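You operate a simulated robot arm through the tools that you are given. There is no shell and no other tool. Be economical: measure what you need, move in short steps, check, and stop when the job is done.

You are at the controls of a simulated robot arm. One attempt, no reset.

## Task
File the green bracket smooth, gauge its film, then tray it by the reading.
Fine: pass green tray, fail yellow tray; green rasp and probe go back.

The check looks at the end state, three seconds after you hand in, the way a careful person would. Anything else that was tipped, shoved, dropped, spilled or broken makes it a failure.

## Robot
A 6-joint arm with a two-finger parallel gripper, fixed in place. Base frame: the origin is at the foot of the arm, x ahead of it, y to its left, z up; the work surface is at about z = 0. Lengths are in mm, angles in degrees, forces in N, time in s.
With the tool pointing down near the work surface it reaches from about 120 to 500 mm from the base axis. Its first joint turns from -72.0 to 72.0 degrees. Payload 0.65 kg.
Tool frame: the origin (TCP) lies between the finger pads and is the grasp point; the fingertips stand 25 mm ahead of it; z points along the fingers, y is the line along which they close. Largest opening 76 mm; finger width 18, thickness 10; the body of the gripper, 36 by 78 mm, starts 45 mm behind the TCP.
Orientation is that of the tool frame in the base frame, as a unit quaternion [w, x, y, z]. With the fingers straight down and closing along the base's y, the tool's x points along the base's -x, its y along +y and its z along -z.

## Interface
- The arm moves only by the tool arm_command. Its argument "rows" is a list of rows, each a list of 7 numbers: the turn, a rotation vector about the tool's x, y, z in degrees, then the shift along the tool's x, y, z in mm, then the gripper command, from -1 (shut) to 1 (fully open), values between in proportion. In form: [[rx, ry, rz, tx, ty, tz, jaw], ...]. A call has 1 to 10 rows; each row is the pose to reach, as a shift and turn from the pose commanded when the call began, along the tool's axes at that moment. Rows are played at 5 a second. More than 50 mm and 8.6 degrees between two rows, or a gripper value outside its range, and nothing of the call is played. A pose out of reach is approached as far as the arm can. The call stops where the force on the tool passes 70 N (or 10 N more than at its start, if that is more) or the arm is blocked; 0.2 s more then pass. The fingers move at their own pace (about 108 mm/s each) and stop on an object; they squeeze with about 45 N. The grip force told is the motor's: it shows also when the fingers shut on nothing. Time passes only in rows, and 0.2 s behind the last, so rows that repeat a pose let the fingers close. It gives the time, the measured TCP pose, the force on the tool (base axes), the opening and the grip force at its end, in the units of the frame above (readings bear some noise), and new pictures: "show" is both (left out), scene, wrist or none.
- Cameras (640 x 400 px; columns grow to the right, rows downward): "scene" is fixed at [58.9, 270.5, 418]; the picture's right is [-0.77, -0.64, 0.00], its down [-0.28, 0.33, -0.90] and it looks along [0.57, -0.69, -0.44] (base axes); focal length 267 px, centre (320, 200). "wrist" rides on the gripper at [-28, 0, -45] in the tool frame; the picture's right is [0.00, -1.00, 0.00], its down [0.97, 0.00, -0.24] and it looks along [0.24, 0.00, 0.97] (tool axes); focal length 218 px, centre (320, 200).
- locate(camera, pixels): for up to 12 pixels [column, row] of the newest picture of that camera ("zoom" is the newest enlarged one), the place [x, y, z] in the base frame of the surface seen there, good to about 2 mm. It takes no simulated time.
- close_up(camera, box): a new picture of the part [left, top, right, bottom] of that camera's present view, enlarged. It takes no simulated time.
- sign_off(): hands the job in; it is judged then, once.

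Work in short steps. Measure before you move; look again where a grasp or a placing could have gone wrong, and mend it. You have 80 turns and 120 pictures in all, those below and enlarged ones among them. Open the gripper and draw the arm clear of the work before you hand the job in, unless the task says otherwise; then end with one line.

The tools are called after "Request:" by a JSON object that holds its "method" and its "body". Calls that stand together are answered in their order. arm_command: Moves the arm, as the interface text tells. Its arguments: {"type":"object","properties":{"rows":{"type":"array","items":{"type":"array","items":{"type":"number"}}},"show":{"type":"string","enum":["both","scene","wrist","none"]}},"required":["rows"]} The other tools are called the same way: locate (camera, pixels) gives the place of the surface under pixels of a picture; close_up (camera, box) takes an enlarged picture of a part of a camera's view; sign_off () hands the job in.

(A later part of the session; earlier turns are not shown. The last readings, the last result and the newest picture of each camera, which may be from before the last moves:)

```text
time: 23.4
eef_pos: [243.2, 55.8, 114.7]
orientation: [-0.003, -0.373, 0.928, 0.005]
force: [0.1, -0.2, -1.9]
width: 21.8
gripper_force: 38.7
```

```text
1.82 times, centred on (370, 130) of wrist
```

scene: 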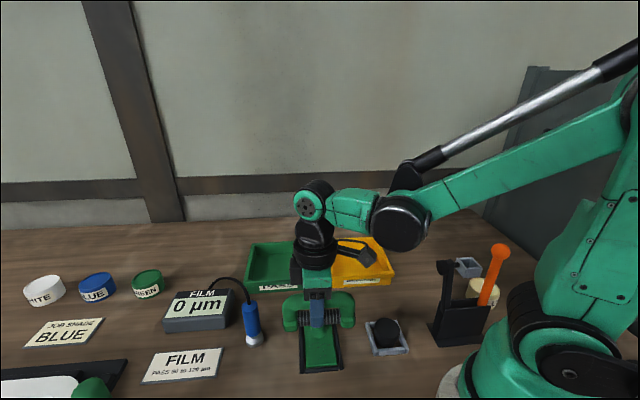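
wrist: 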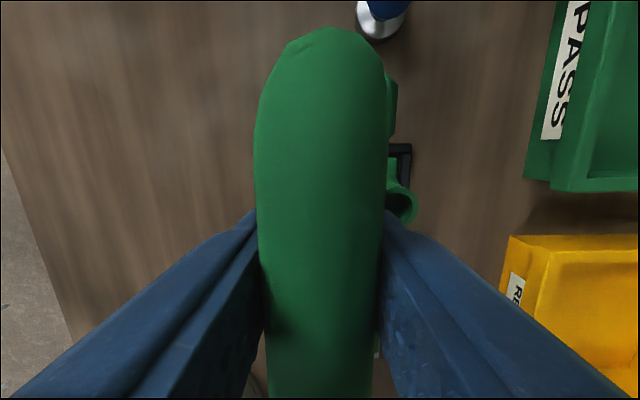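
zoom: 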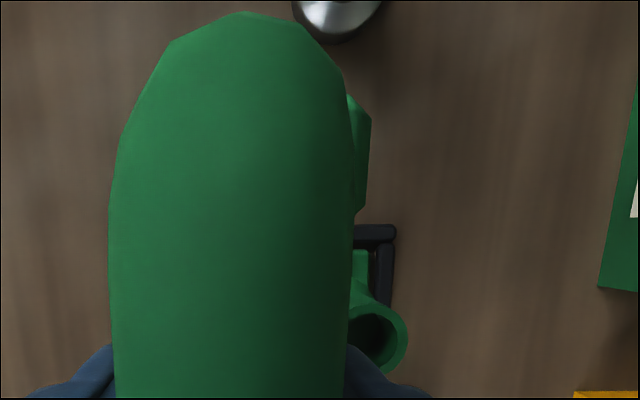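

The drum had rolled ~11° toward the boss and got pushed up in the grip; the bracket still looks seated. I take the rasp back to free table (s≈75), set it down gently and re-grip properly.

Request:
{"method": "arm_command", "body": {"rows": [[0, 0, 0, 0, 30, 0, -1], [0, 0, 0, 0, 58, 0, -1], [0, 0, 0, 0, 58, 30, -1], [0, 0, 0, 0, 58, 48, -1], [0, 0, 0, 0, 58, 54, -1], [0, 0, 0, 0, 58, 56, -1], [0, 0, 0, 0, 58, 56, -1]]}}

Request:
{"method": "close_up", "body": {"camera": "scene", "box": [270, 300, 390, 400]}}

```text
time: 25.0
eef_pos: [202.5, 99.0, 58.0]
orientation: [-0.004, -0.373, 0.928, 0.005]
force: [0.4, -0.1, -1.9]
width: 22.0
gripper_force: 39.2
```

scene: 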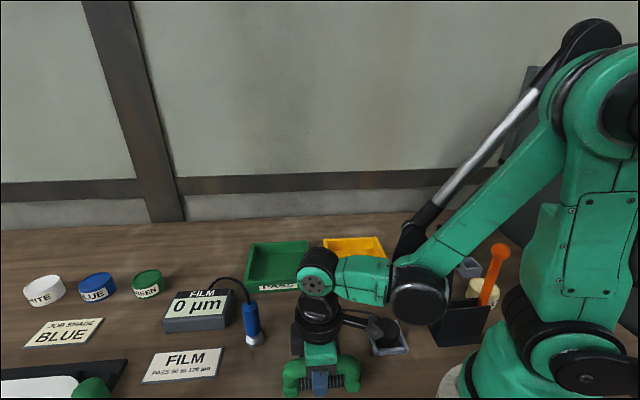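
wrist: 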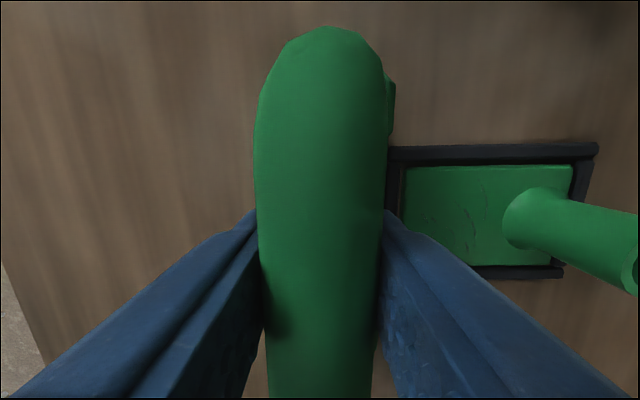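

```text
4.00 times, centred on (330, 350) of scene
```

zoom: 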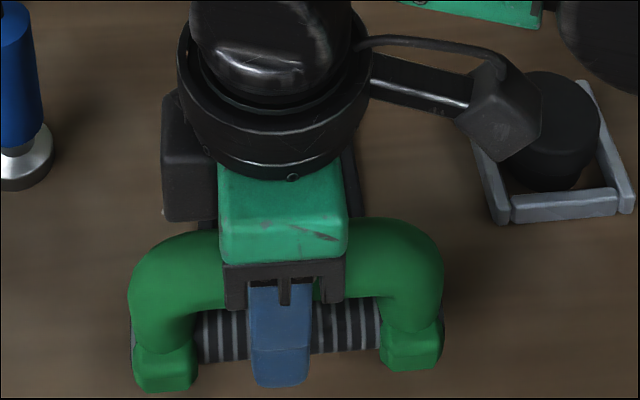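

The rasp is about 8 mm above the table. I feel downward.

Request:
{"method": "arm_command", "body": {"rows": [[0, 0, 0, 0, 0, 2, -1], [0, 0, 0, 0, 0, 4, -1], [0, 0, 0, 0, 0, 5, -1], [0, 0, 0, 0, 0, 5, -1]], "show": "none"}}

```text
time: 26.0
eef_pos: [202.1, 97.8, 53.8]
orientation: [-0.004, -0.374, 0.927, 0.005]
force: [0.1, -0.2, -1.4]
width: 22.0
gripper_force: 39.1
```

Request:
{"method": "arm_command", "body": {"rows": [[0, 0, 0, 0, 0, 0.7, -1], [0, 0, 0, 0, 0, 1.4, -1], [0, 0, 0, 0, 0, 2.1, -1], [0, 0, 0, 0, 0, 2.8, -1], [0, 0, 0, 0, 0, 2.8, -1]], "show": "none"}}

```text
time: 27.0
eef_pos: [202.4, 96.0, 52.2]
orientation: [-0.005, -0.373, 0.928, 0.005]
force: [0.6, -3.7, 34.0]
width: 21.6
gripper_force: 38.1
stopped in row 5: the force on the tool passed its limit (the readings are from after the stop); the commanded pose is now the measured one
```

Contact at z≈52. I ease off, open slowly, and then inspect how the rasp stands.

Request:
{"method": "arm_command", "body": {"rows": [[0, 0, 0, 0, 0, -0.3, -0.35], [0, 0, 0, 0, 0, -0.3, -0.2], [0, 0, 0, 0, 0, -0.3, 0], [0, 0, 0, 0, 0, -0.3, 0.5], [0, 0, 0, 0, 0, -0.3, 1], [0, 0, 0, 0, 0, -0.3, 1]]}}

Request:
{"method": "close_up", "body": {"camera": "scene", "box": [270, 300, 390, 400]}}

```text
time: 28.4
eef_pos: [202.4, 98.0, 51.7]
orientation: [-0.004, -0.373, 0.928, 0.004]
force: [-0.4, 0.4, -1.3]
width: 76.2
gripper_force: 0.1
```

scene: 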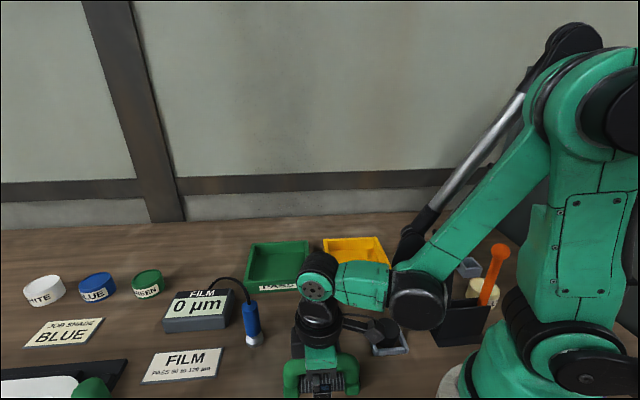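
wrist: 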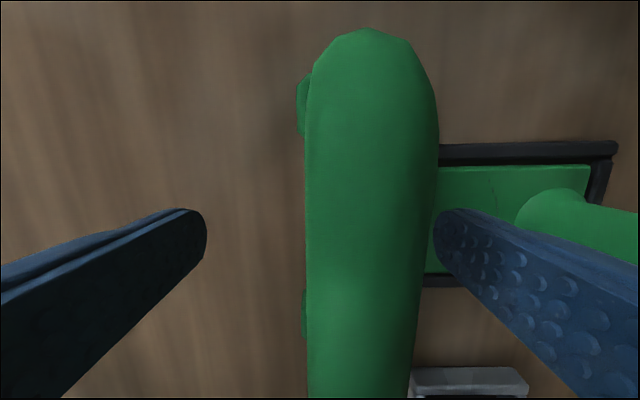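

```text
4.00 times, centred on (330, 350) of scene
```

zoom: 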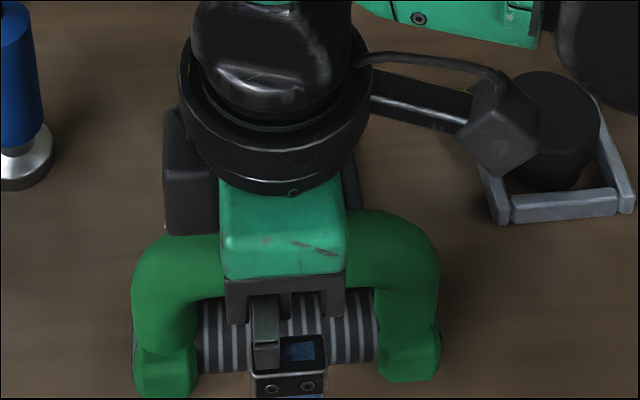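

Now it dropped upright (bar centre at col ≈370, free of the fingers). I recentre (-9 mm in y), raise to z≈57, and remove the 0.6° tilt.

Request:
{"method": "arm_command", "body": {"rows": [[0.3, -0.1, 0, 0, 0, -3, 1], [0.6, -0.25, 0, 0, -5, -5.5, 1], [0.6, -0.25, 0, 0, -9, -5.5, 1], [0.6, -0.25, 0, 0, -9, -5.5, 1]], "show": "wrist"}}

```text
time: 29.4
eef_pos: [209.2, 90.7, 57.1]
orientation: [0.0, -0.373, 0.928, 0.0]
force: [0.2, -0.3, -0.1]
width: 76.0
gripper_force: 0.1
```

wrist: 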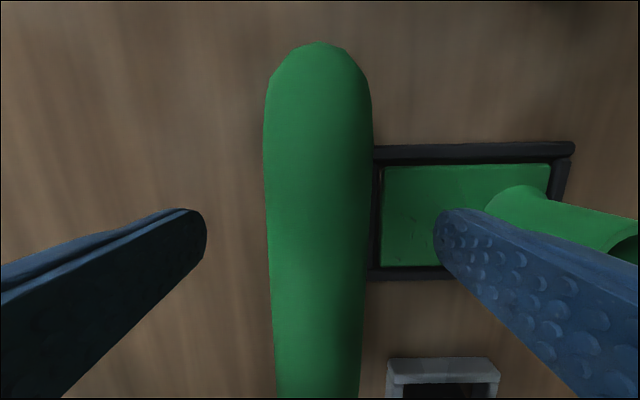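

The bar is centred. To stop rolling I grip deeper (TCP z≈35), so the fingertips also flank the drum; then close.

Request:
{"method": "arm_command", "body": {"rows": [[0, 0, 0, 0, 0, 10, 1], [0, 0, 0, 0, 0, 22, 1], [0, 0, 0, 0, 0, 22, 1], [0, 0, 0, 0, 0, 22, -1], [0, 0, 0, 0, 0, 22, -1], [0, 0, 0, 0, 0, 22, -1], [0, 0, 0, 0, 0, 22, -1]]}}

Request:
{"method": "close_up", "body": {"camera": "scene", "box": [270, 300, 390, 400]}}

```text
time: 31.0
eef_pos: [209.6, 89.9, 35.6]
orientation: [0.001, -0.373, 0.928, 0.0]
force: [0.5, -0.3, 0.0]
width: 33.2
gripper_force: 44.9
```

scene: 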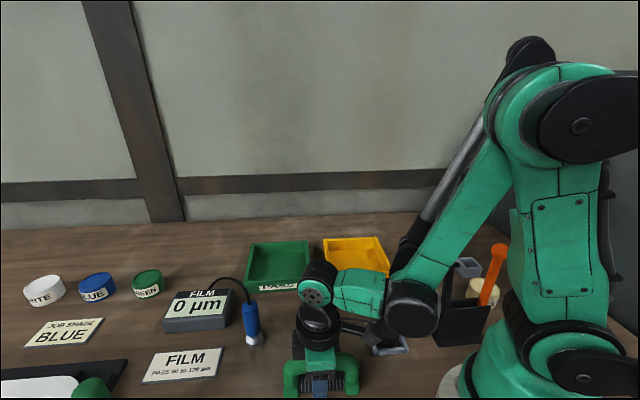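
wrist: 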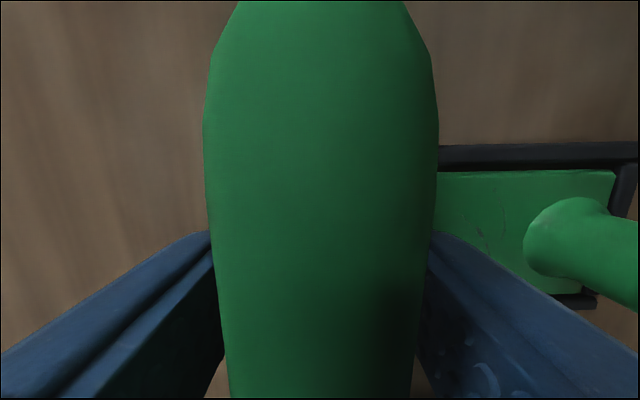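

```text
4.00 times, centred on (330, 350) of scene
```

zoom: 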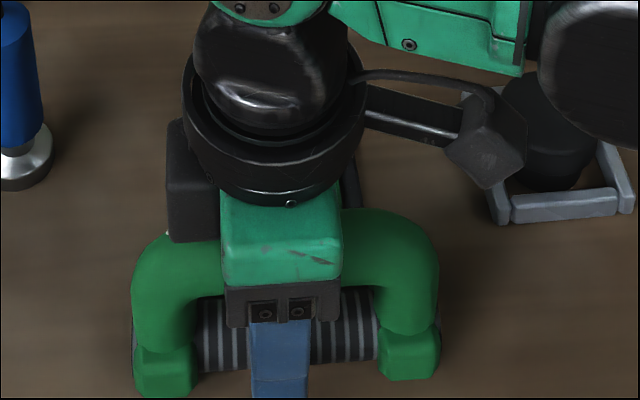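

Width 33 shows the finger roots hold the bar here, not the pads, so this gains nothing. I reopen, rise to z≈57 and grip on the pads again.

Request:
{"method": "arm_command", "body": {"rows": [[0, 0, 0, 0, 0, 0, 0.3], [0, 0, 0, 0, 0, 0, 1], [0, 0, 0, 0, 0, 0, 1], [0, 0, 0, 0, 0, -11, 1], [0, 0, 0, 0, 0, -21, 1], [0, 0, 0, 0, 0, -21, 1], [0, 0, 0, 0, 0, -21, -1], [0, 0, 0, 0, 0, -21, -1], [0, 0, 0, 0, 0, -21, -1], [0, 0, 0, 0, 0, -21, -1]], "show": "wrist"}}

```text
time: 33.2
eef_pos: [209.5, 90.1, 56.2]
orientation: [0.001, -0.373, 0.928, 0.001]
force: [0.0, 0.1, 5.3]
width: 21.9
gripper_force: 38.3
```

wrist: 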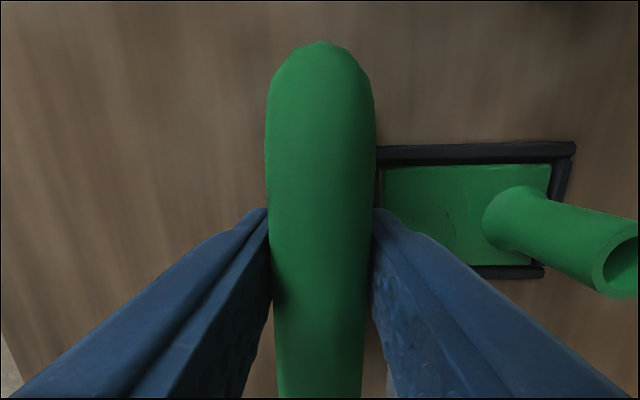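

Upright and gripped (5 N residual on the table). I lift 45, move 50 mm over the plate to s≈14, and lower to ~2.5 mm above it.

Request:
{"method": "arm_command", "body": {"rows": [[0, 0, 0, 0, 0, -15, -1], [0, 0, 0, 0, 0, -50, -1], [0, 0, 0, 2, -25, -55, -1], [0, 0, 0, 2, -50, -55, -1], [0, 0, 0, 2, -50, -55, -1], [0, 0, 0, 2, -50, -40, -1], [0, 0, 0, 2, -50, -22, -1], [0, 0, 0, 2, -50, -11, -1], [0, 0, 0, 2, -50, -8, -1], [0, 0, 0, 2, -50, -8, -1]]}}

Request:
{"method": "close_up", "body": {"camera": "scene", "box": [280, 300, 360, 380]}}

```text
time: 35.4
eef_pos: [242.3, 52.4, 63.6]
orientation: [0.0, -0.373, 0.928, -0.001]
force: [-0.2, 0.0, -1.2]
width: 22.0
gripper_force: 38.2
```

scene: 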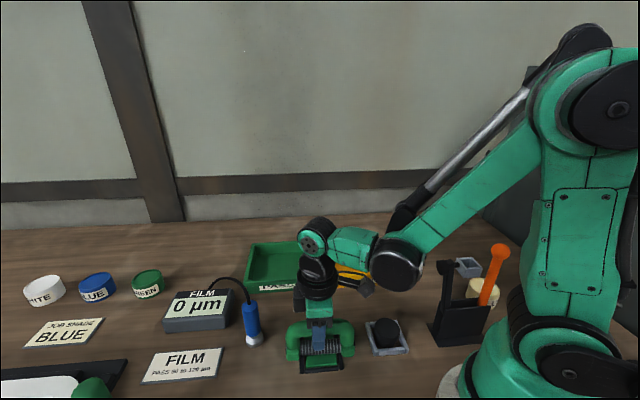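
wrist: 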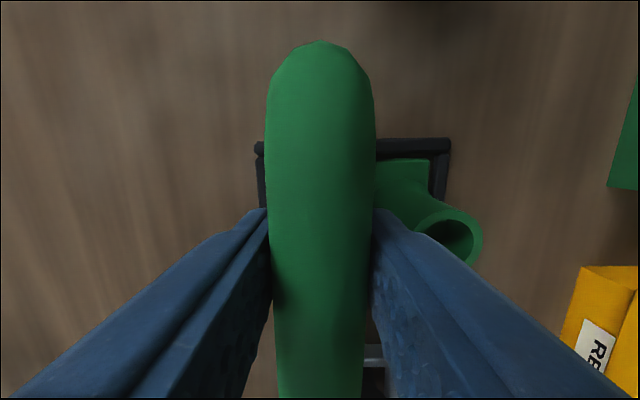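

```text
5.00 times, centred on (320, 340) of scene
```

zoom: 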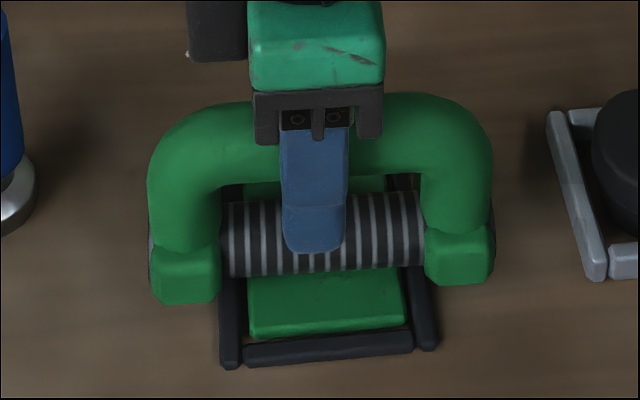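

Nicely straddling the nest, upright. I feel downward in 0.25 mm steps.

Request:
{"method": "arm_command", "body": {"rows": [[0, 0, 0, 0, 0, 0.5, -1], [0, 0, 0, 0, 0, 1, -1], [0, 0, 0, 0, 0, 1.3, -1], [0, 0, 0, 0, 0, 1.3, -1]], "show": "none"}}

```text
time: 36.4
eef_pos: [243.1, 53.5, 63.5]
orientation: [0.0, -0.373, 0.928, 0.0]
force: [-2.3, 0.9, 22.8]
width: 22.0
gripper_force: 38.4
```

22.8 N of contact. I ease 0.1 mm and stroke along the drum axis (tool x) ±6 mm, which cannot roll the rasp.

Request:
{"method": "arm_command", "body": {"rows": [[0, 0, 0, 3, 0, -0.1, -1], [0, 0, 0, 6, 0, -0.1, -1], [0, 0, 0, 2, 0, -0.1, -1], [0, 0, 0, -2, 0, -0.1, -1], [0, 0, 0, -6, 0, -0.1, -1], [0, 0, 0, -2, 0, -0.1, -1], [0, 0, 0, 2, 0, -0.1, -1], [0, 0, 0, 6, 0, -0.1, -1], [0, 0, 0, 0, 0, -0.1, -1]], "show": "wrist"}}

Request:
{"method": "close_up", "body": {"camera": "scene", "box": [280, 300, 360, 380]}}

```text
time: 38.4
eef_pos: [241.0, 52.6, 63.1]
orientation: [0.0, -0.373, 0.928, 0.0]
force: [0.1, 0.2, -1.3]
width: 21.9
gripper_force: 38.6
```

wrist: 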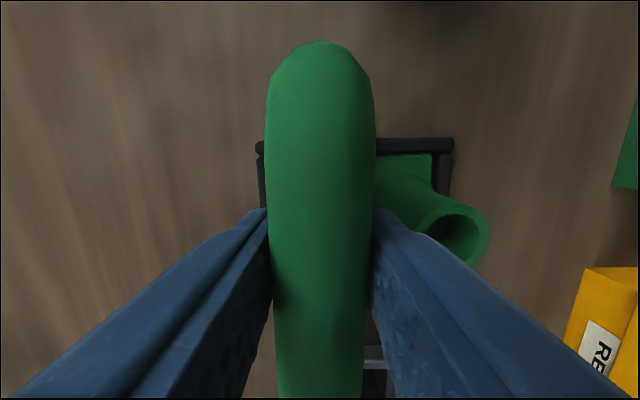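

```text
5.00 times, centred on (320, 340) of scene
```

zoom: 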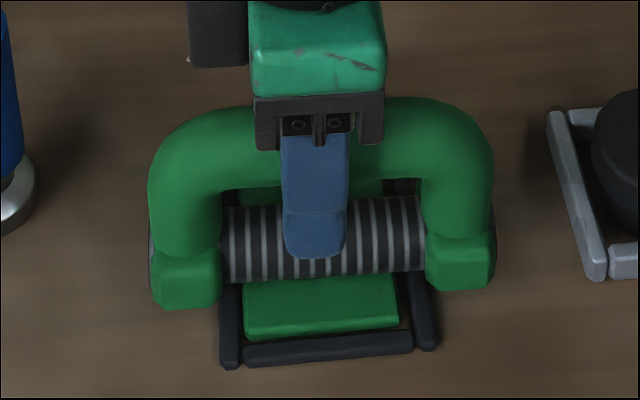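

Contact faded at the end. I repeat strokes with a slightly increasing press and read the force.

Request:
{"method": "arm_command", "body": {"rows": [[0, 0, 0, 0, 0, 0.2, -1], [0, 0, 0, 5, 0, 0.25, -1], [0, 0, 0, 0, 0, 0.3, -1], [0, 0, 0, -5, 0, 0.3, -1], [0, 0, 0, 0, 0, 0.3, -1], [0, 0, 0, 5, 0, 0.3, -1], [0, 0, 0, 0, 0, 0.3, -1]], "show": "none"}}

```text
time: 40.0
eef_pos: [240.9, 53.0, 62.0]
orientation: [0.001, -0.373, 0.928, 0.0]
force: [0.4, -0.7, -1.1]
width: 21.8
gripper_force: 38.7
```

Still no load, so the rasp creeps up in the grip under press. I feel down further in steps.

Request:
{"method": "arm_command", "body": {"rows": [[0, 0, 0, 0, 0, 0.3, -1], [0, 0, 0, 0, 0, 0.6, -1], [0, 0, 0, 0, 0, 0.6, -1]], "show": "none"}}

Request:
{"method": "close_up", "body": {"camera": "scene", "box": [280, 300, 360, 380]}}

```text
time: 40.8
eef_pos: [241.6, 52.7, 62.3]
orientation: [0.0, -0.372, 0.928, -0.001]
force: [0.7, -1.2, 0.1]
width: 21.8
gripper_force: 38.4
```

```text
5.00 times, centred on (320, 340) of scene
```

zoom: 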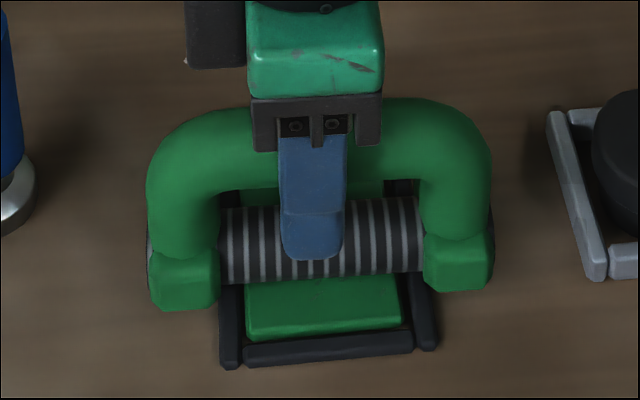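

Visible plate area looks cleaner. I feel further down.

Request:
{"method": "arm_command", "body": {"rows": [[0, 0, 0, 0, 0, 0.3, -1], [0, 0, 0, 0, 0, 0.6, -1], [0, 0, 0, 0, 0, 0.6, -1]], "show": "none"}}

```text
time: 41.6
eef_pos: [242.8, 54.2, 62.3]
orientation: [0.0, -0.373, 0.928, 0.001]
force: [1.9, 7.1, 49.4]
width: 22.3
gripper_force: 38.6
```

49 N now; I ease 0.25 mm and stroke in x with gentle y shifts.

Request:
{"method": "arm_command", "body": {"rows": [[0, 0, 0, 4, 0, -0.2, -1], [0, 0, 0, 0, 0, -0.2, -1], [0, 0, 0, -4, 0, -0.2, -1], [0, 0, 0, 0, 0, -0.2, -1], [0, 0, 0, 4, 0, -0.2, -1], [0, 0, 0, 0, 0, -0.2, -1]], "show": "none"}}

```text
time: 43.0
eef_pos: [240.1, 51.5, 60.8]
orientation: [-0.004, -0.372, 0.928, -0.002]
force: [-11.7, -9.4, 37.2]
width: 21.9
gripper_force: 38.9
```

Good contact (37 N). I hop 2 mm up, shift +7 mm in y (s≈21) and stroke there as well.

Request:
{"method": "arm_command", "body": {"rows": [[0, 0, 0, 0, 0, -2, -1], [0, 0, 0, 0, 7, -2, -1], [0, 0, 0, 0, 7, -0.7, -1], [0, 0, 0, 0, 7, 0, -1], [0, 0, 0, 4, 7, 0, -1], [0, 0, 0, 0, 7, 0, -1], [0, 0, 0, -4, 7, 0, -1], [0, 0, 0, 0, 7, 0, -1], [0, 0, 0, 4, 7, 0, -1], [0, 0, 0, 0, 7, 0, -1]], "show": "none"}}

```text
time: 45.2
eef_pos: [236.5, 56.0, 61.4]
orientation: [0.0, -0.373, 0.928, 0.0]
force: [-0.2, -0.6, -0.3]
width: 22.0
gripper_force: 38.4
```

Now I rise 60 mm and back off along +y to see the surface.

Request:
{"method": "arm_command", "body": {"rows": [[0, 0, 0, 0, 0, -15, -1], [0, 0, 0, 0, 5, -45, -1], [0, 0, 0, 0, 35, -50, -1], [0, 0, 0, 0, 60, -50, -1], [0, 0, 0, 0, 60, -50, -1]], "show": "wrist"}}

Request:
{"method": "close_up", "body": {"camera": "wrist", "box": [360, 110, 560, 260]}}

```text
time: 46.4
eef_pos: [197.3, 102.5, 109.4]
orientation: [0.001, -0.373, 0.928, 0.001]
force: [-0.4, -0.5, 0.2]
width: 21.8
gripper_force: 38.2
```

wrist: 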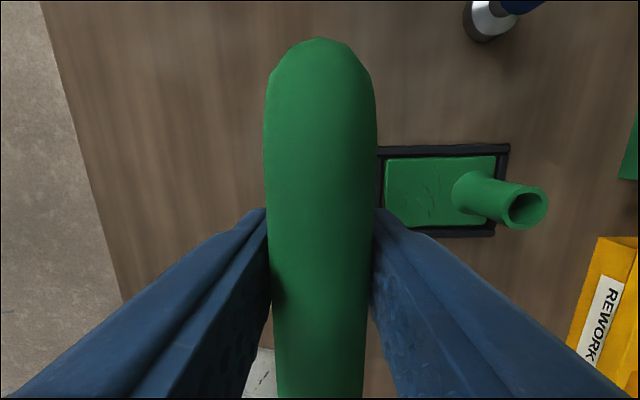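

```text
2.67 times, centred on (460, 185) of wrist
```

zoom: 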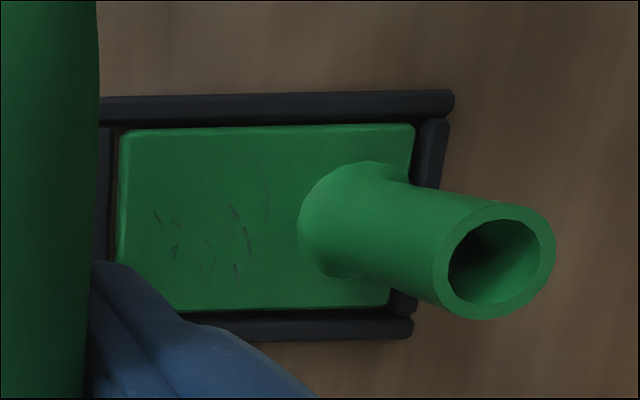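

Scratches have faded noticeably (the upper arc is nearly gone) but several remain. The rasp is still upright; I go back to s≈14 and keep stroking with firm contact.

Request:
{"method": "arm_command", "body": {"rows": [[0, 0, 0, 0, -35, 0, -1], [0, 0, 0, 0, -66, 0, -1], [0, 0, 0, 0, -66, 0, -1], [0, 0, 0, 0, -66, 25, -1], [0, 0, 0, 0, -66, 44, -1], [0, 0, 0, 0, -66, 49, -1], [0, 0, 0, 0, -66, 50, -1], [0, 0, 0, 0, -66, 50.3, -1], [0, 0, 0, 0, -66, 50.3, -1]], "show": "none"}}

```text
time: 48.4
eef_pos: [242.0, 52.3, 60.0]
orientation: [0.0, -0.373, 0.928, 0.002]
force: [1.0, -2.9, 47.6]
width: 21.6
gripper_force: 38.5
```

Contact 47 N. I stroke x ±6 mm here for a full call.

Request:
{"method": "arm_command", "body": {"rows": [[0, 0, 0, 4, 0, -0.15, -1], [0, 0, 0, 0, 0, -0.1, -1], [0, 0, 0, -5, 0, -0.1, -1], [0, 0, 0, 0, 0, -0.1, -1], [0, 0, 0, 5, 0, -0.05, -1], [0, 0, 0, 0, 0, -0.05, -1], [0, 0, 0, -5, 0, 0, -1], [0, 0, 0, 0, 0, 0, -1], [0, 0, 0, 5, 0, 0, -1], [0, 0, 0, 0, 0, 0, -1]], "show": "none"}}

```text
time: 50.6
eef_pos: [240.7, 52.5, 59.6]
orientation: [-0.001, -0.373, 0.928, 0.0]
force: [-5.8, -4.1, 8.1]
width: 22.1
gripper_force: 38.4
```

Light 8 N now; I add cross strokes in y (−3 to +11) with x wiggles at this light press.

Request:
{"method": "arm_command", "body": {"rows": [[0, 0, 0, 3, -3, 0.1, -1], [0, 0, 0, -3, 0, 0.1, -1], [0, 0, 0, 3, 3, 0.1, -1], [0, 0, 0, -3, 6, 0.1, -1], [0, 0, 0, 3, 9, 0.15, -1], [0, 0, 0, -3, 11, 0.15, -1], [0, 0, 0, 3, 8, 0.15, -1], [0, 0, 0, -3, 5, 0.15, -1], [0, 0, 0, 3, 2, 0.15, -1], [0, 0, 0, 0, 0, 0.15, -1]], "show": "scene"}}

Request:
{"method": "close_up", "body": {"camera": "scene", "box": [280, 300, 360, 380]}}

```text
time: 52.8
eef_pos: [241.2, 53.2, 61.1]
orientation: [-0.001, -0.372, 0.928, 0.0]
force: [-10.0, 2.0, 16.5]
width: 21.9
gripper_force: 38.7
```

scene: 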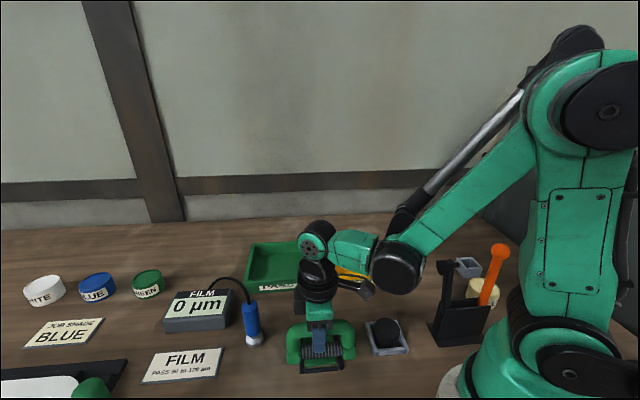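

```text
5.00 times, centred on (320, 340) of scene
```

zoom: 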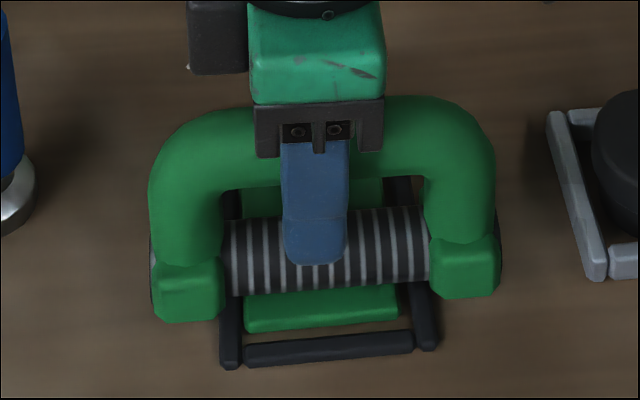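

Contact remains (16 N) with a small roll away from the boss. One more round of combined strokes, ending with +y to roll it back.

Request:
{"method": "arm_command", "body": {"rows": [[0, 0, 0, 4, 0, 0.05, -1], [0, 0, 0, -4, -2, 0.05, -1], [0, 0, 0, 4, -4, 0.05, -1], [0, 0, 0, -4, -2, 0.05, -1], [0, 0, 0, 4, 0, 0.05, -1], [0, 0, 0, -4, 2, 0.05, -1], [0, 0, 0, 4, 4, 0.1, -1], [0, 0, 0, -4, 6, 0.1, -1], [0, 0, 0, 4, 8, 0.1, -1], [0, 0, 0, 0, 8, 0.1, -1]], "show": "none"}}

Request:
{"method": "arm_command", "body": {"rows": [[0, 0, 0, 0, 0, -15, -1], [0, 0, 0, 0, 5, -45, -1], [0, 0, 0, 0, 35, -50, -1], [0, 0, 0, 0, 60, -50, -1], [0, 0, 0, 0, 60, -50, -1]], "show": "wrist"}}

Request:
{"method": "close_up", "body": {"camera": "wrist", "box": [360, 110, 560, 260]}}

```text
time: 55.0
eef_pos: [236.2, 60.5, 60.7]
orientation: [-0.001, -0.373, 0.928, 0.0]
force: [-2.8, -3.8, 3.6]
width: 22.0
gripper_force: 39.3
```

```text
time: 56.2
eef_pos: [194.5, 103.2, 110.6]
orientation: [0.0, -0.373, 0.928, 0.0]
force: [-0.6, -0.3, -1.6]
width: 22.0
gripper_force: 39.0
```

wrist: 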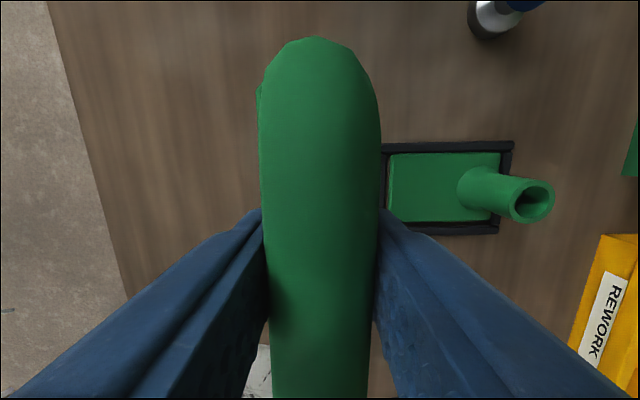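

```text
2.67 times, centred on (460, 185) of wrist
```

zoom: 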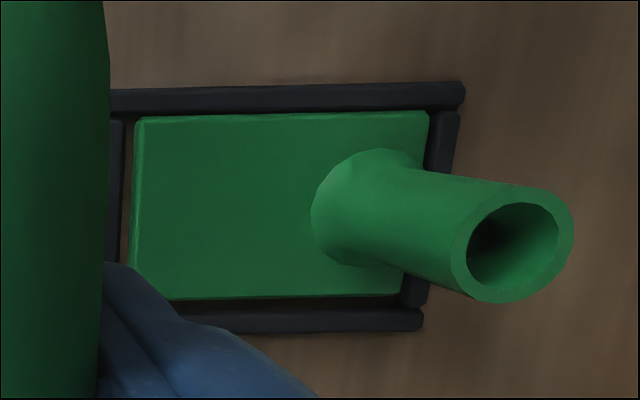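

The plate is now smooth. I lift and carry the rasp back to its original place (TCP 204.5,-264.4), bowing the path slightly outward from the tool rack.

Request:
{"method": "arm_command", "body": {"rows": [[0, 0, 0, 0, 0, -45, -1], [0, 0, 0, 25, -42, -60, -1], [0, 0, 0, 55, -80, -60, -1], [0, 0, 0, 85, -118, -60, -1], [0, 0, 0, 118, -155, -60, -1], [0, 0, 0, 151, -190, -60, -1], [0, 0, 0, 185, -222, -60, -1], [0, 0, 0, 217, -248, -60, -1], [0, 0, 0, 247, -272.2, -60, -1], [0, 0, 0, 247, -272.2, -60, -1]]}}

Request:
{"method": "close_up", "body": {"camera": "scene", "box": [385, 160, 485, 280]}}

```text
refused: row 2 steps farther than a row can; nothing moved
```

```text
3.33 times, centred on (435, 220) of scene
```

zoom: 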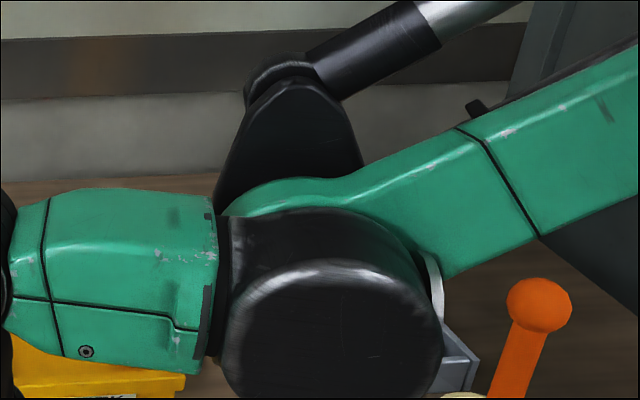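

A row was slightly too long; nothing moved. I resend with smaller steps.

Request:
{"method": "arm_command", "body": {"rows": [[0, 0, 0, 0, -8, -47, -1], [0, 0, 0, 25, -44, -60, -1], [0, 0, 0, 55, -81, -60, -1], [0, 0, 0, 85, -118, -60, -1], [0, 0, 0, 118, -154, -60, -1], [0, 0, 0, 151, -189, -60, -1], [0, 0, 0, 185, -221, -60, -1], [0, 0, 0, 217, -248, -60, -1], [0, 0, 0, 247, -272.2, -60, -1], [0, 0, 0, 247, -272.2, -60, -1]]}}

Request:
{"method": "close_up", "body": {"camera": "scene", "box": [385, 160, 485, 280]}}

```text
time: 58.4
eef_pos: [205.6, -264.5, 174.1]
orientation: [0.0, -0.373, 0.928, 0.0]
force: [-0.4, -0.1, -1.0]
width: 21.9
gripper_force: 38.3
```

scene: 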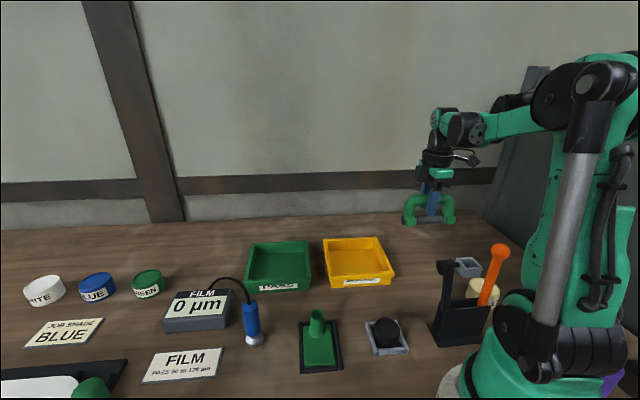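
wrist: 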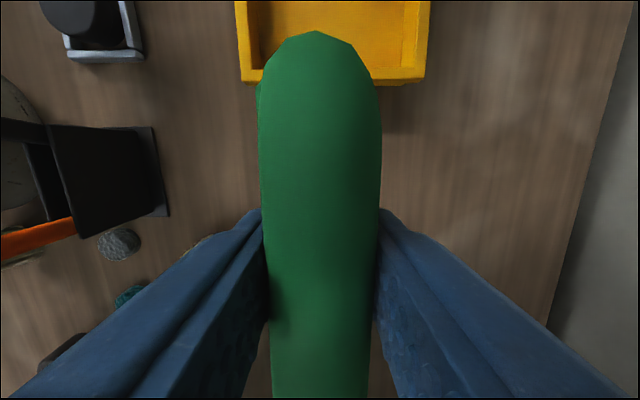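

```text
3.33 times, centred on (435, 220) of scene
```

zoom: 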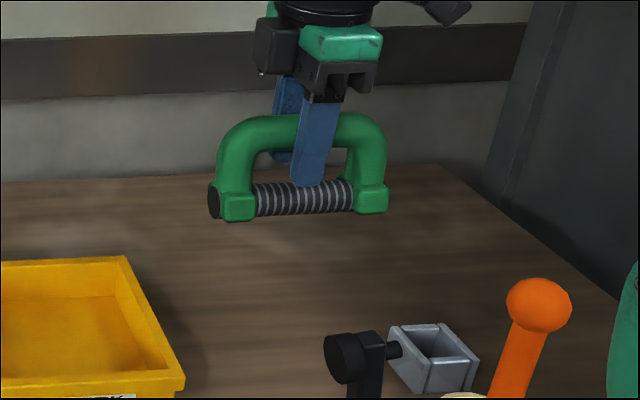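

I descend with a +6° turn about tool x to bring the drum under the bar, stopping a few mm above the table.

Request:
{"method": "arm_command", "body": {"rows": [[2, 0, 0, 0, 0, 40, -1], [4, 0, 0, 0, 0, 80, -1], [6, 0, 0, 0, 0, 108, -1], [6, 0, 0, 0, 0, 115, -1], [6, 0, 0, 0, 0, 115, -1]]}}

Request:
{"method": "close_up", "body": {"camera": "scene", "box": [385, 200, 485, 300]}}

```text
time: 59.6
eef_pos: [204.0, -263.9, 55.0]
orientation: [0.019, -0.372, 0.927, -0.048]
force: [-0.1, -0.5, -0.6]
width: 22.0
gripper_force: 38.5
```

scene: 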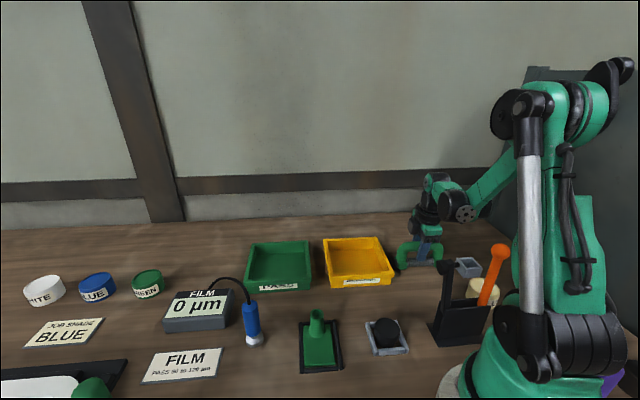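
wrist: 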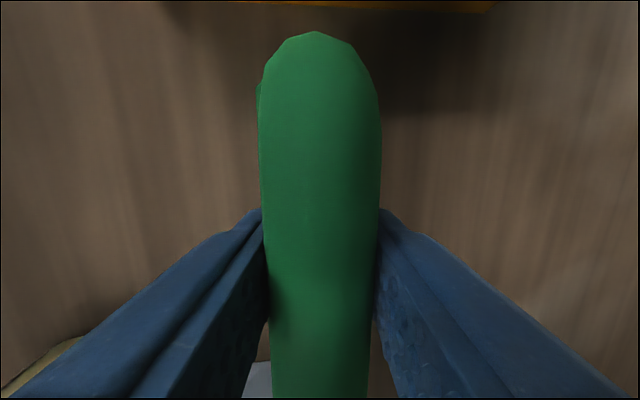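

```text
4.00 times, centred on (435, 250) of scene
```

zoom: 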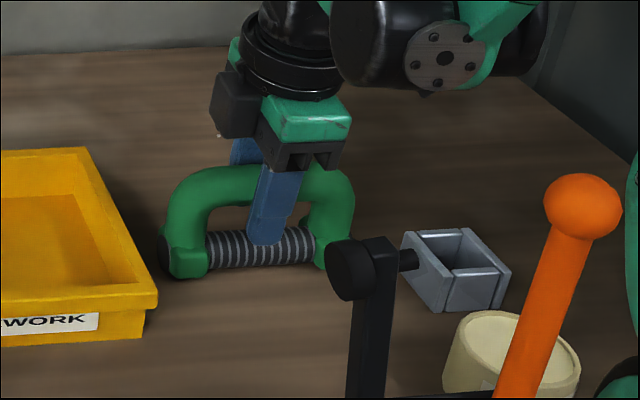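

The rasp is right over its original spot. I feel down to the table.

Request:
{"method": "arm_command", "body": {"rows": [[0, 0, 0, 0, 0, 0.7, -1], [0, 0, 0, 0, 0, 1.4, -1], [0, 0, 0, 0, 0, 2.1, -1], [0, 0, 0, 0, 0, 2.8, -1]], "show": "none"}}

```text
time: 60.6
eef_pos: [203.7, -265.6, 52.5]
orientation: [0.019, -0.372, 0.927, -0.049]
force: [-14.6, -5.1, 30.1]
width: 21.8
gripper_force: 38.8
```

Contact. I ease, open fully and look.

Request:
{"method": "arm_command", "body": {"rows": [[0, 0, 0, 0, 0, -0.2, -0.35], [0, 0, 0, 0, 0, -0.2, -0.2], [0, 0, 0, 0, 0, -0.2, 0.2], [0, 0, 0, 0, 0, -0.2, 1], [0, 0, 0, 0, 0, -0.2, 1], [0, 0, 0, 0, 0, -0.2, 1]], "show": "wrist"}}

```text
time: 62.0
eef_pos: [204.0, -263.5, 53.0]
orientation: [0.02, -0.371, 0.927, -0.048]
force: [0.3, -0.3, 0.8]
width: 76.0
gripper_force: 0.1
```

wrist: 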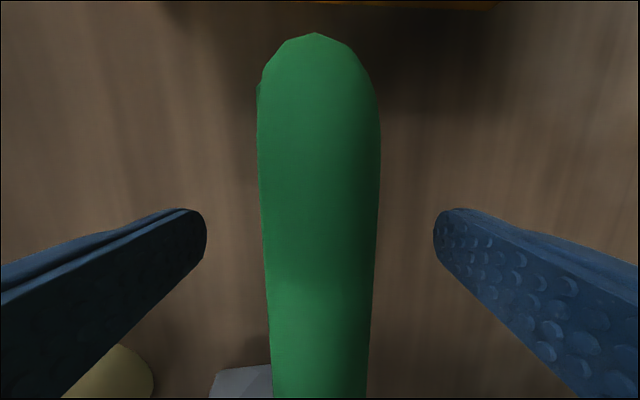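

Released cleanly and standing. I rise along the fingers, straighten the tool and check the rasp.

Request:
{"method": "arm_command", "body": {"rows": [[0, 0, 0, 0, 0, -40, 1], [0, 0, 0, 0, 0, -80, 1], [-3, 0, 0, 0, 0, -115, 1], [-6, 0, 0, 0, 0, -150, 1], [-6, 0, 0, 0, 0, -150, 1]]}}

```text
time: 63.2
eef_pos: [193.6, -252.6, 203.5]
orientation: [0.0, -0.373, 0.928, 0.0]
force: [0.4, -0.1, 0.8]
width: 76.3
gripper_force: 0.2
```

scene: 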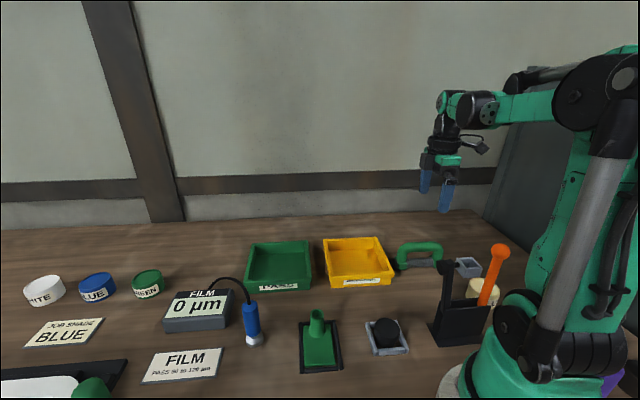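
wrist: 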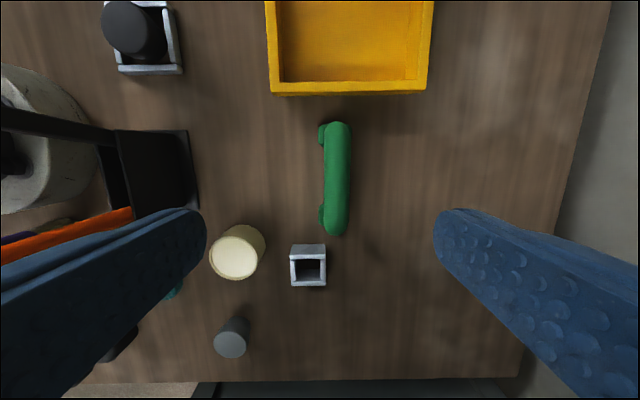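

The rasp looks exactly as at the start. I go above the probe (335,103) at z≈200, turning the tool back to yaw 0.

Request:
{"method": "arm_command", "body": {"rows": [[0, 0, 5, -39, 18, 0, 1], [0, 0, 10, -78, 36, 0, 1], [0, 0, 15, -116, 53, 0, 1], [0, 0, 20, -155, 71, 0, 1], [0, 0, 25, -194, 89, 0, 1], [0, 0, 30, -233, 106, 0, 1], [0, 0, 35, -272, 124, 0, 1], [0, 0, 40, -311, 142, 0, 1], [0, 0, 43.8, -348, 159, 0, 1], [0, 0, 43.8, -348, 159, 0, 1]]}}

Request:
{"method": "close_up", "body": {"camera": "wrist", "box": [220, 80, 420, 280]}}

Request:
{"method": "close_up", "body": {"camera": "scene", "box": [190, 260, 290, 360]}}

```text
time: 65.4
eef_pos: [337.2, 104.1, 203.8]
orientation: [0.0, 0.001, 1.0, 0.001]
force: [-1.2, -1.0, 0.7]
width: 75.8
gripper_force: 0.1
```

scene: 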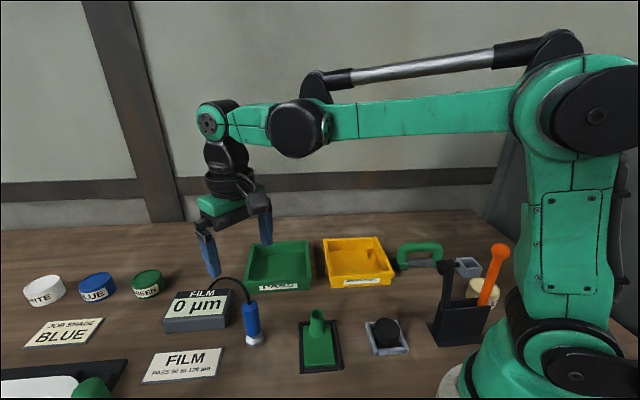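
wrist: 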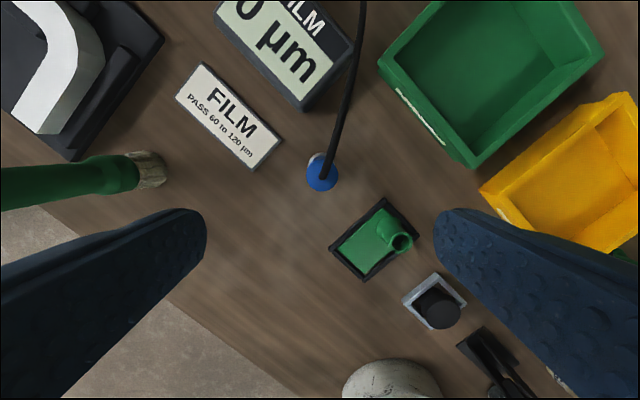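

```text
2.00 times, centred on (320, 180) of wrist
```

zoom: 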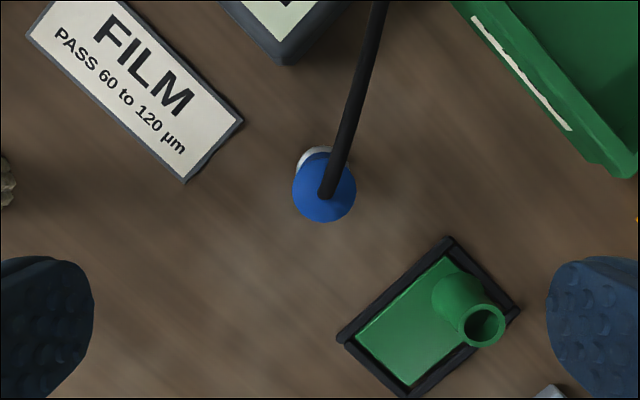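

```text
4.00 times, centred on (240, 310) of scene
```

zoom: 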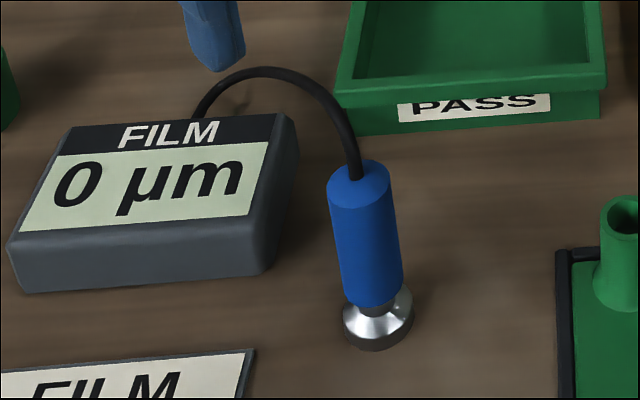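

I measure the probe's top and cable from the wrist view (top disc near (322,177)).

Request:
{"method": "locate", "body": {"camera": "wrist", "pixels": [[308, 178], [336, 178], [320, 189], [315, 168], [331, 167], [314, 155], [335, 140], [350, 80], [362, 10], [323, 178]]}}

Request:
{"method": "locate", "body": {"camera": "zoom", "pixels": [[365, 240], [337, 240], [398, 240], [378, 310], [350, 325], [408, 315], [365, 280], [360, 205]]}}

```text
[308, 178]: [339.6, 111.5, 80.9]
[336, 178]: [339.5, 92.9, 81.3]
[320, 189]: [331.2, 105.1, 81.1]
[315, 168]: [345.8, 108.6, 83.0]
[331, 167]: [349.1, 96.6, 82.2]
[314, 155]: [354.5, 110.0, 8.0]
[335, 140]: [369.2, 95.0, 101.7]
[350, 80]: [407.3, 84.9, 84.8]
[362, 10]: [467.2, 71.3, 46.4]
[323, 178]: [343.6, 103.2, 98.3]
```

```text
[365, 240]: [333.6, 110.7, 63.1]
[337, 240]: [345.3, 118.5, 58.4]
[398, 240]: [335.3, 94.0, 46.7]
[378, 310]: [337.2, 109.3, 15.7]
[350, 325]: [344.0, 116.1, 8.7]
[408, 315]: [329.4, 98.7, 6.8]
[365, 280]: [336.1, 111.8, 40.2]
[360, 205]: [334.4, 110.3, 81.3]
```

Probe axis ≈(340,102), top z≈81, radius ~9.5. I descend to TCP z≈63 around it.

Request:
{"method": "arm_command", "body": {"rows": [[0, 0, 0, -2.8, -2.1, 35, 1], [0, 0, 0, -2.8, -2.1, 75, 1], [0, 0, 0, -2.8, -2.1, 110, 1], [0, 0, 0, -2.8, -2.1, 132, 1], [0, 0, 0, -2.8, -2.1, 141, 1], [0, 0, 0, -2.8, -2.1, 141, 1]]}}

```text
time: 66.8
eef_pos: [337.1, 100.6, 59.6]
orientation: [-0.001, 0.0, 1.0, 0.001]
force: [0.2, -0.1, 1.2]
width: 75.9
gripper_force: 0.1
```

scene: 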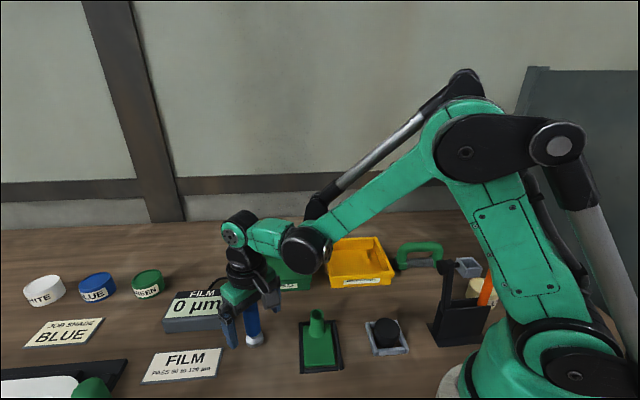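
wrist: 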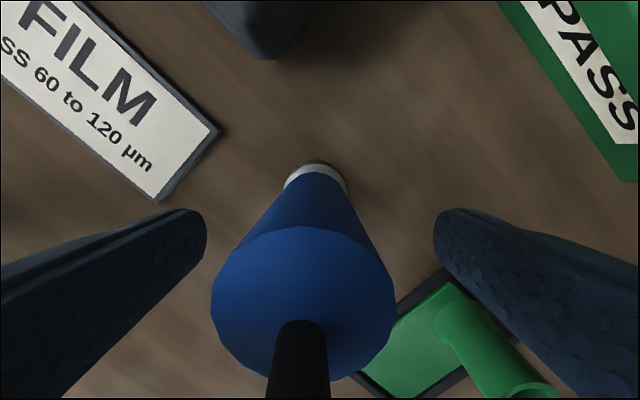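

The handle is between the fingers, slightly left (col 304). I measure its position again at close range.

Request:
{"method": "locate", "body": {"camera": "wrist", "pixels": [[215, 300], [392, 300], [304, 232], [260, 375], [316, 167], [288, 180], [345, 183]]}}

```text
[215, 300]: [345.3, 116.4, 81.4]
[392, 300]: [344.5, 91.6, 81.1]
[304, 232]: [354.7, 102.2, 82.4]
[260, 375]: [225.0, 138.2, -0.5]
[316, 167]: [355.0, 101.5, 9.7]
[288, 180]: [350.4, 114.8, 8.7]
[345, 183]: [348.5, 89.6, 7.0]
```

Centre ≈(342,103). I nudge to it, rise 2 mm and close.

Request:
{"method": "arm_command", "body": {"rows": [[0, 0, 0, -3, 1.7, -1.5, 1], [0, 0, 0, -3, 1.7, -1.5, 1], [0, 0, 0, -3, 1.7, -1.5, -0.2], [0, 0, 0, -3, 1.7, -1.5, -1], [0, 0, 0, -3, 1.7, -1.5, -1], [0, 0, 0, -3, 1.7, -1.5, -1]]}}

```text
time: 68.2
eef_pos: [340.1, 101.0, 62.3]
orientation: [-0.001, 0.0, 1.0, 0.0]
force: [0.2, 0.0, 1.5]
width: 23.7
gripper_force: 39.9
```

scene: 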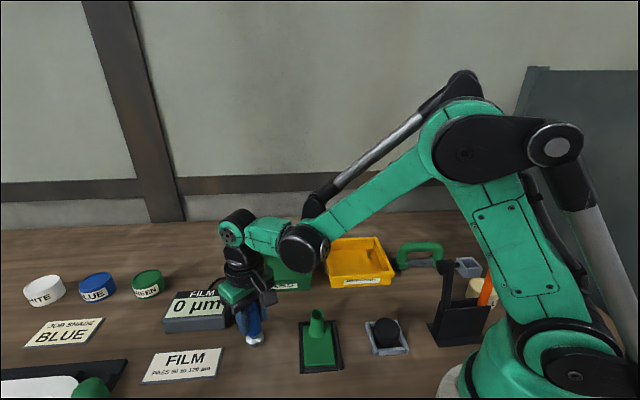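
wrist: 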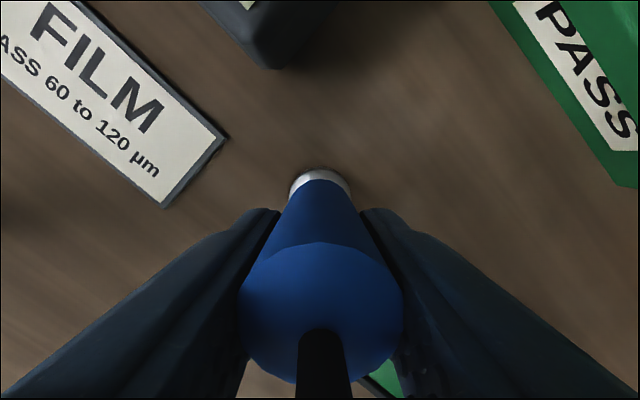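

Probe gripped (width 23.7) with TCP (340.1,101.0,62.3). I lift 55 mm and carry it over the plate to ≈(240.5,50.6), turning +20° so the fingers clear the boss.

Request:
{"method": "arm_command", "body": {"rows": [[0, 0, 0, 0, 0, -25, -1], [0, 0, 0, 0, 0, -55, -1], [0, 0, 5, 33, -17, -60, -1], [0, 0, 12, 66, -34, -60, -1], [0, 0, 20, 99.5, -50.4, -60, -1], [0, 0, 20, 99.5, -50.4, -60, -1], [0, 0, 20, 99.5, -50.4, -40, -1], [0, 0, 20, 99.5, -50.4, -25, -1], [0, 0, 20, 99.5, -50.4, -25, -1]]}}

Request:
{"method": "close_up", "body": {"camera": "scene", "box": [260, 270, 380, 390]}}

```text
time: 70.2
eef_pos: [243.5, 51.8, 86.7]
orientation: [-0.001, 0.174, 0.985, 0.0]
force: [0.2, -0.6, -1.4]
width: 23.5
gripper_force: 40.2
```

scene: 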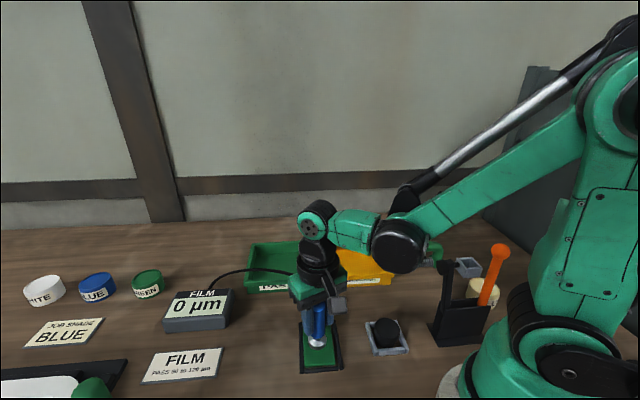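
wrist: 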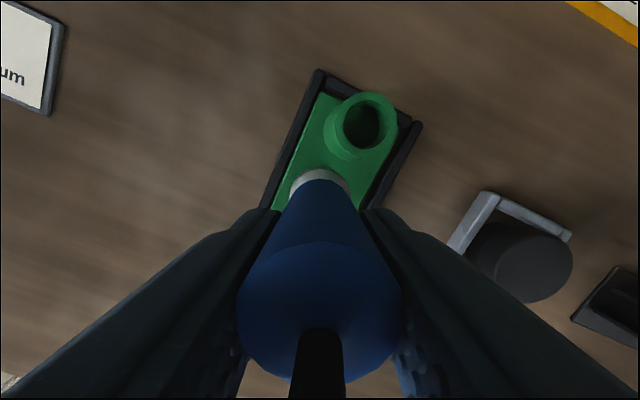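

```text
3.33 times, centred on (320, 330) of scene
```

zoom: 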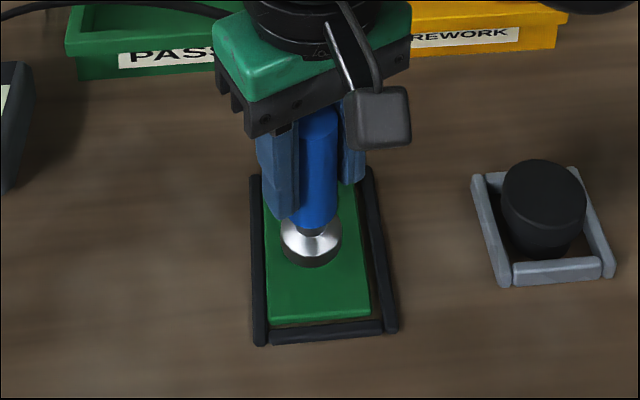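

The foot hangs over the patch, clear of the boss. I lower 17 mm and then feel.

Request:
{"method": "arm_command", "body": {"rows": [[0, 0, 0, 0, 0, 10, -1], [0, 0, 0, 0, 0, 16, -1], [0, 0, 0, 0, 0, 18, -1], [0, 0, 0, 0, 0, 19, -1], [0, 0, 0, 0, 0, 19.5, -1], [0, 0, 0, 0, 0, 19.5, -1]], "show": "scene"}}

Request:
{"method": "close_up", "body": {"camera": "scene", "box": [150, 270, 350, 390]}}

```text
time: 71.6
eef_pos: [241.5, 51.3, 67.8]
orientation: [-0.001, 0.173, 0.985, 0.0]
force: [0.5, -2.0, 8.0]
width: 23.7
gripper_force: 39.7
```

scene: 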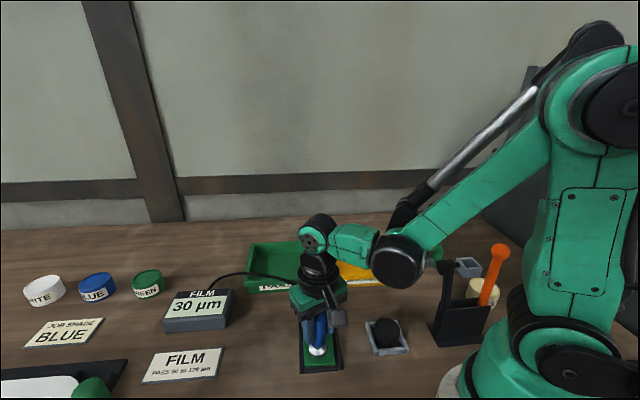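

```text
3.20 times, centred on (250, 330) of scene
```

zoom: 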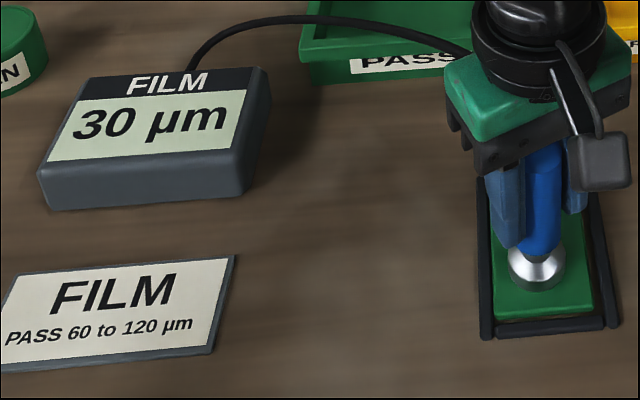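

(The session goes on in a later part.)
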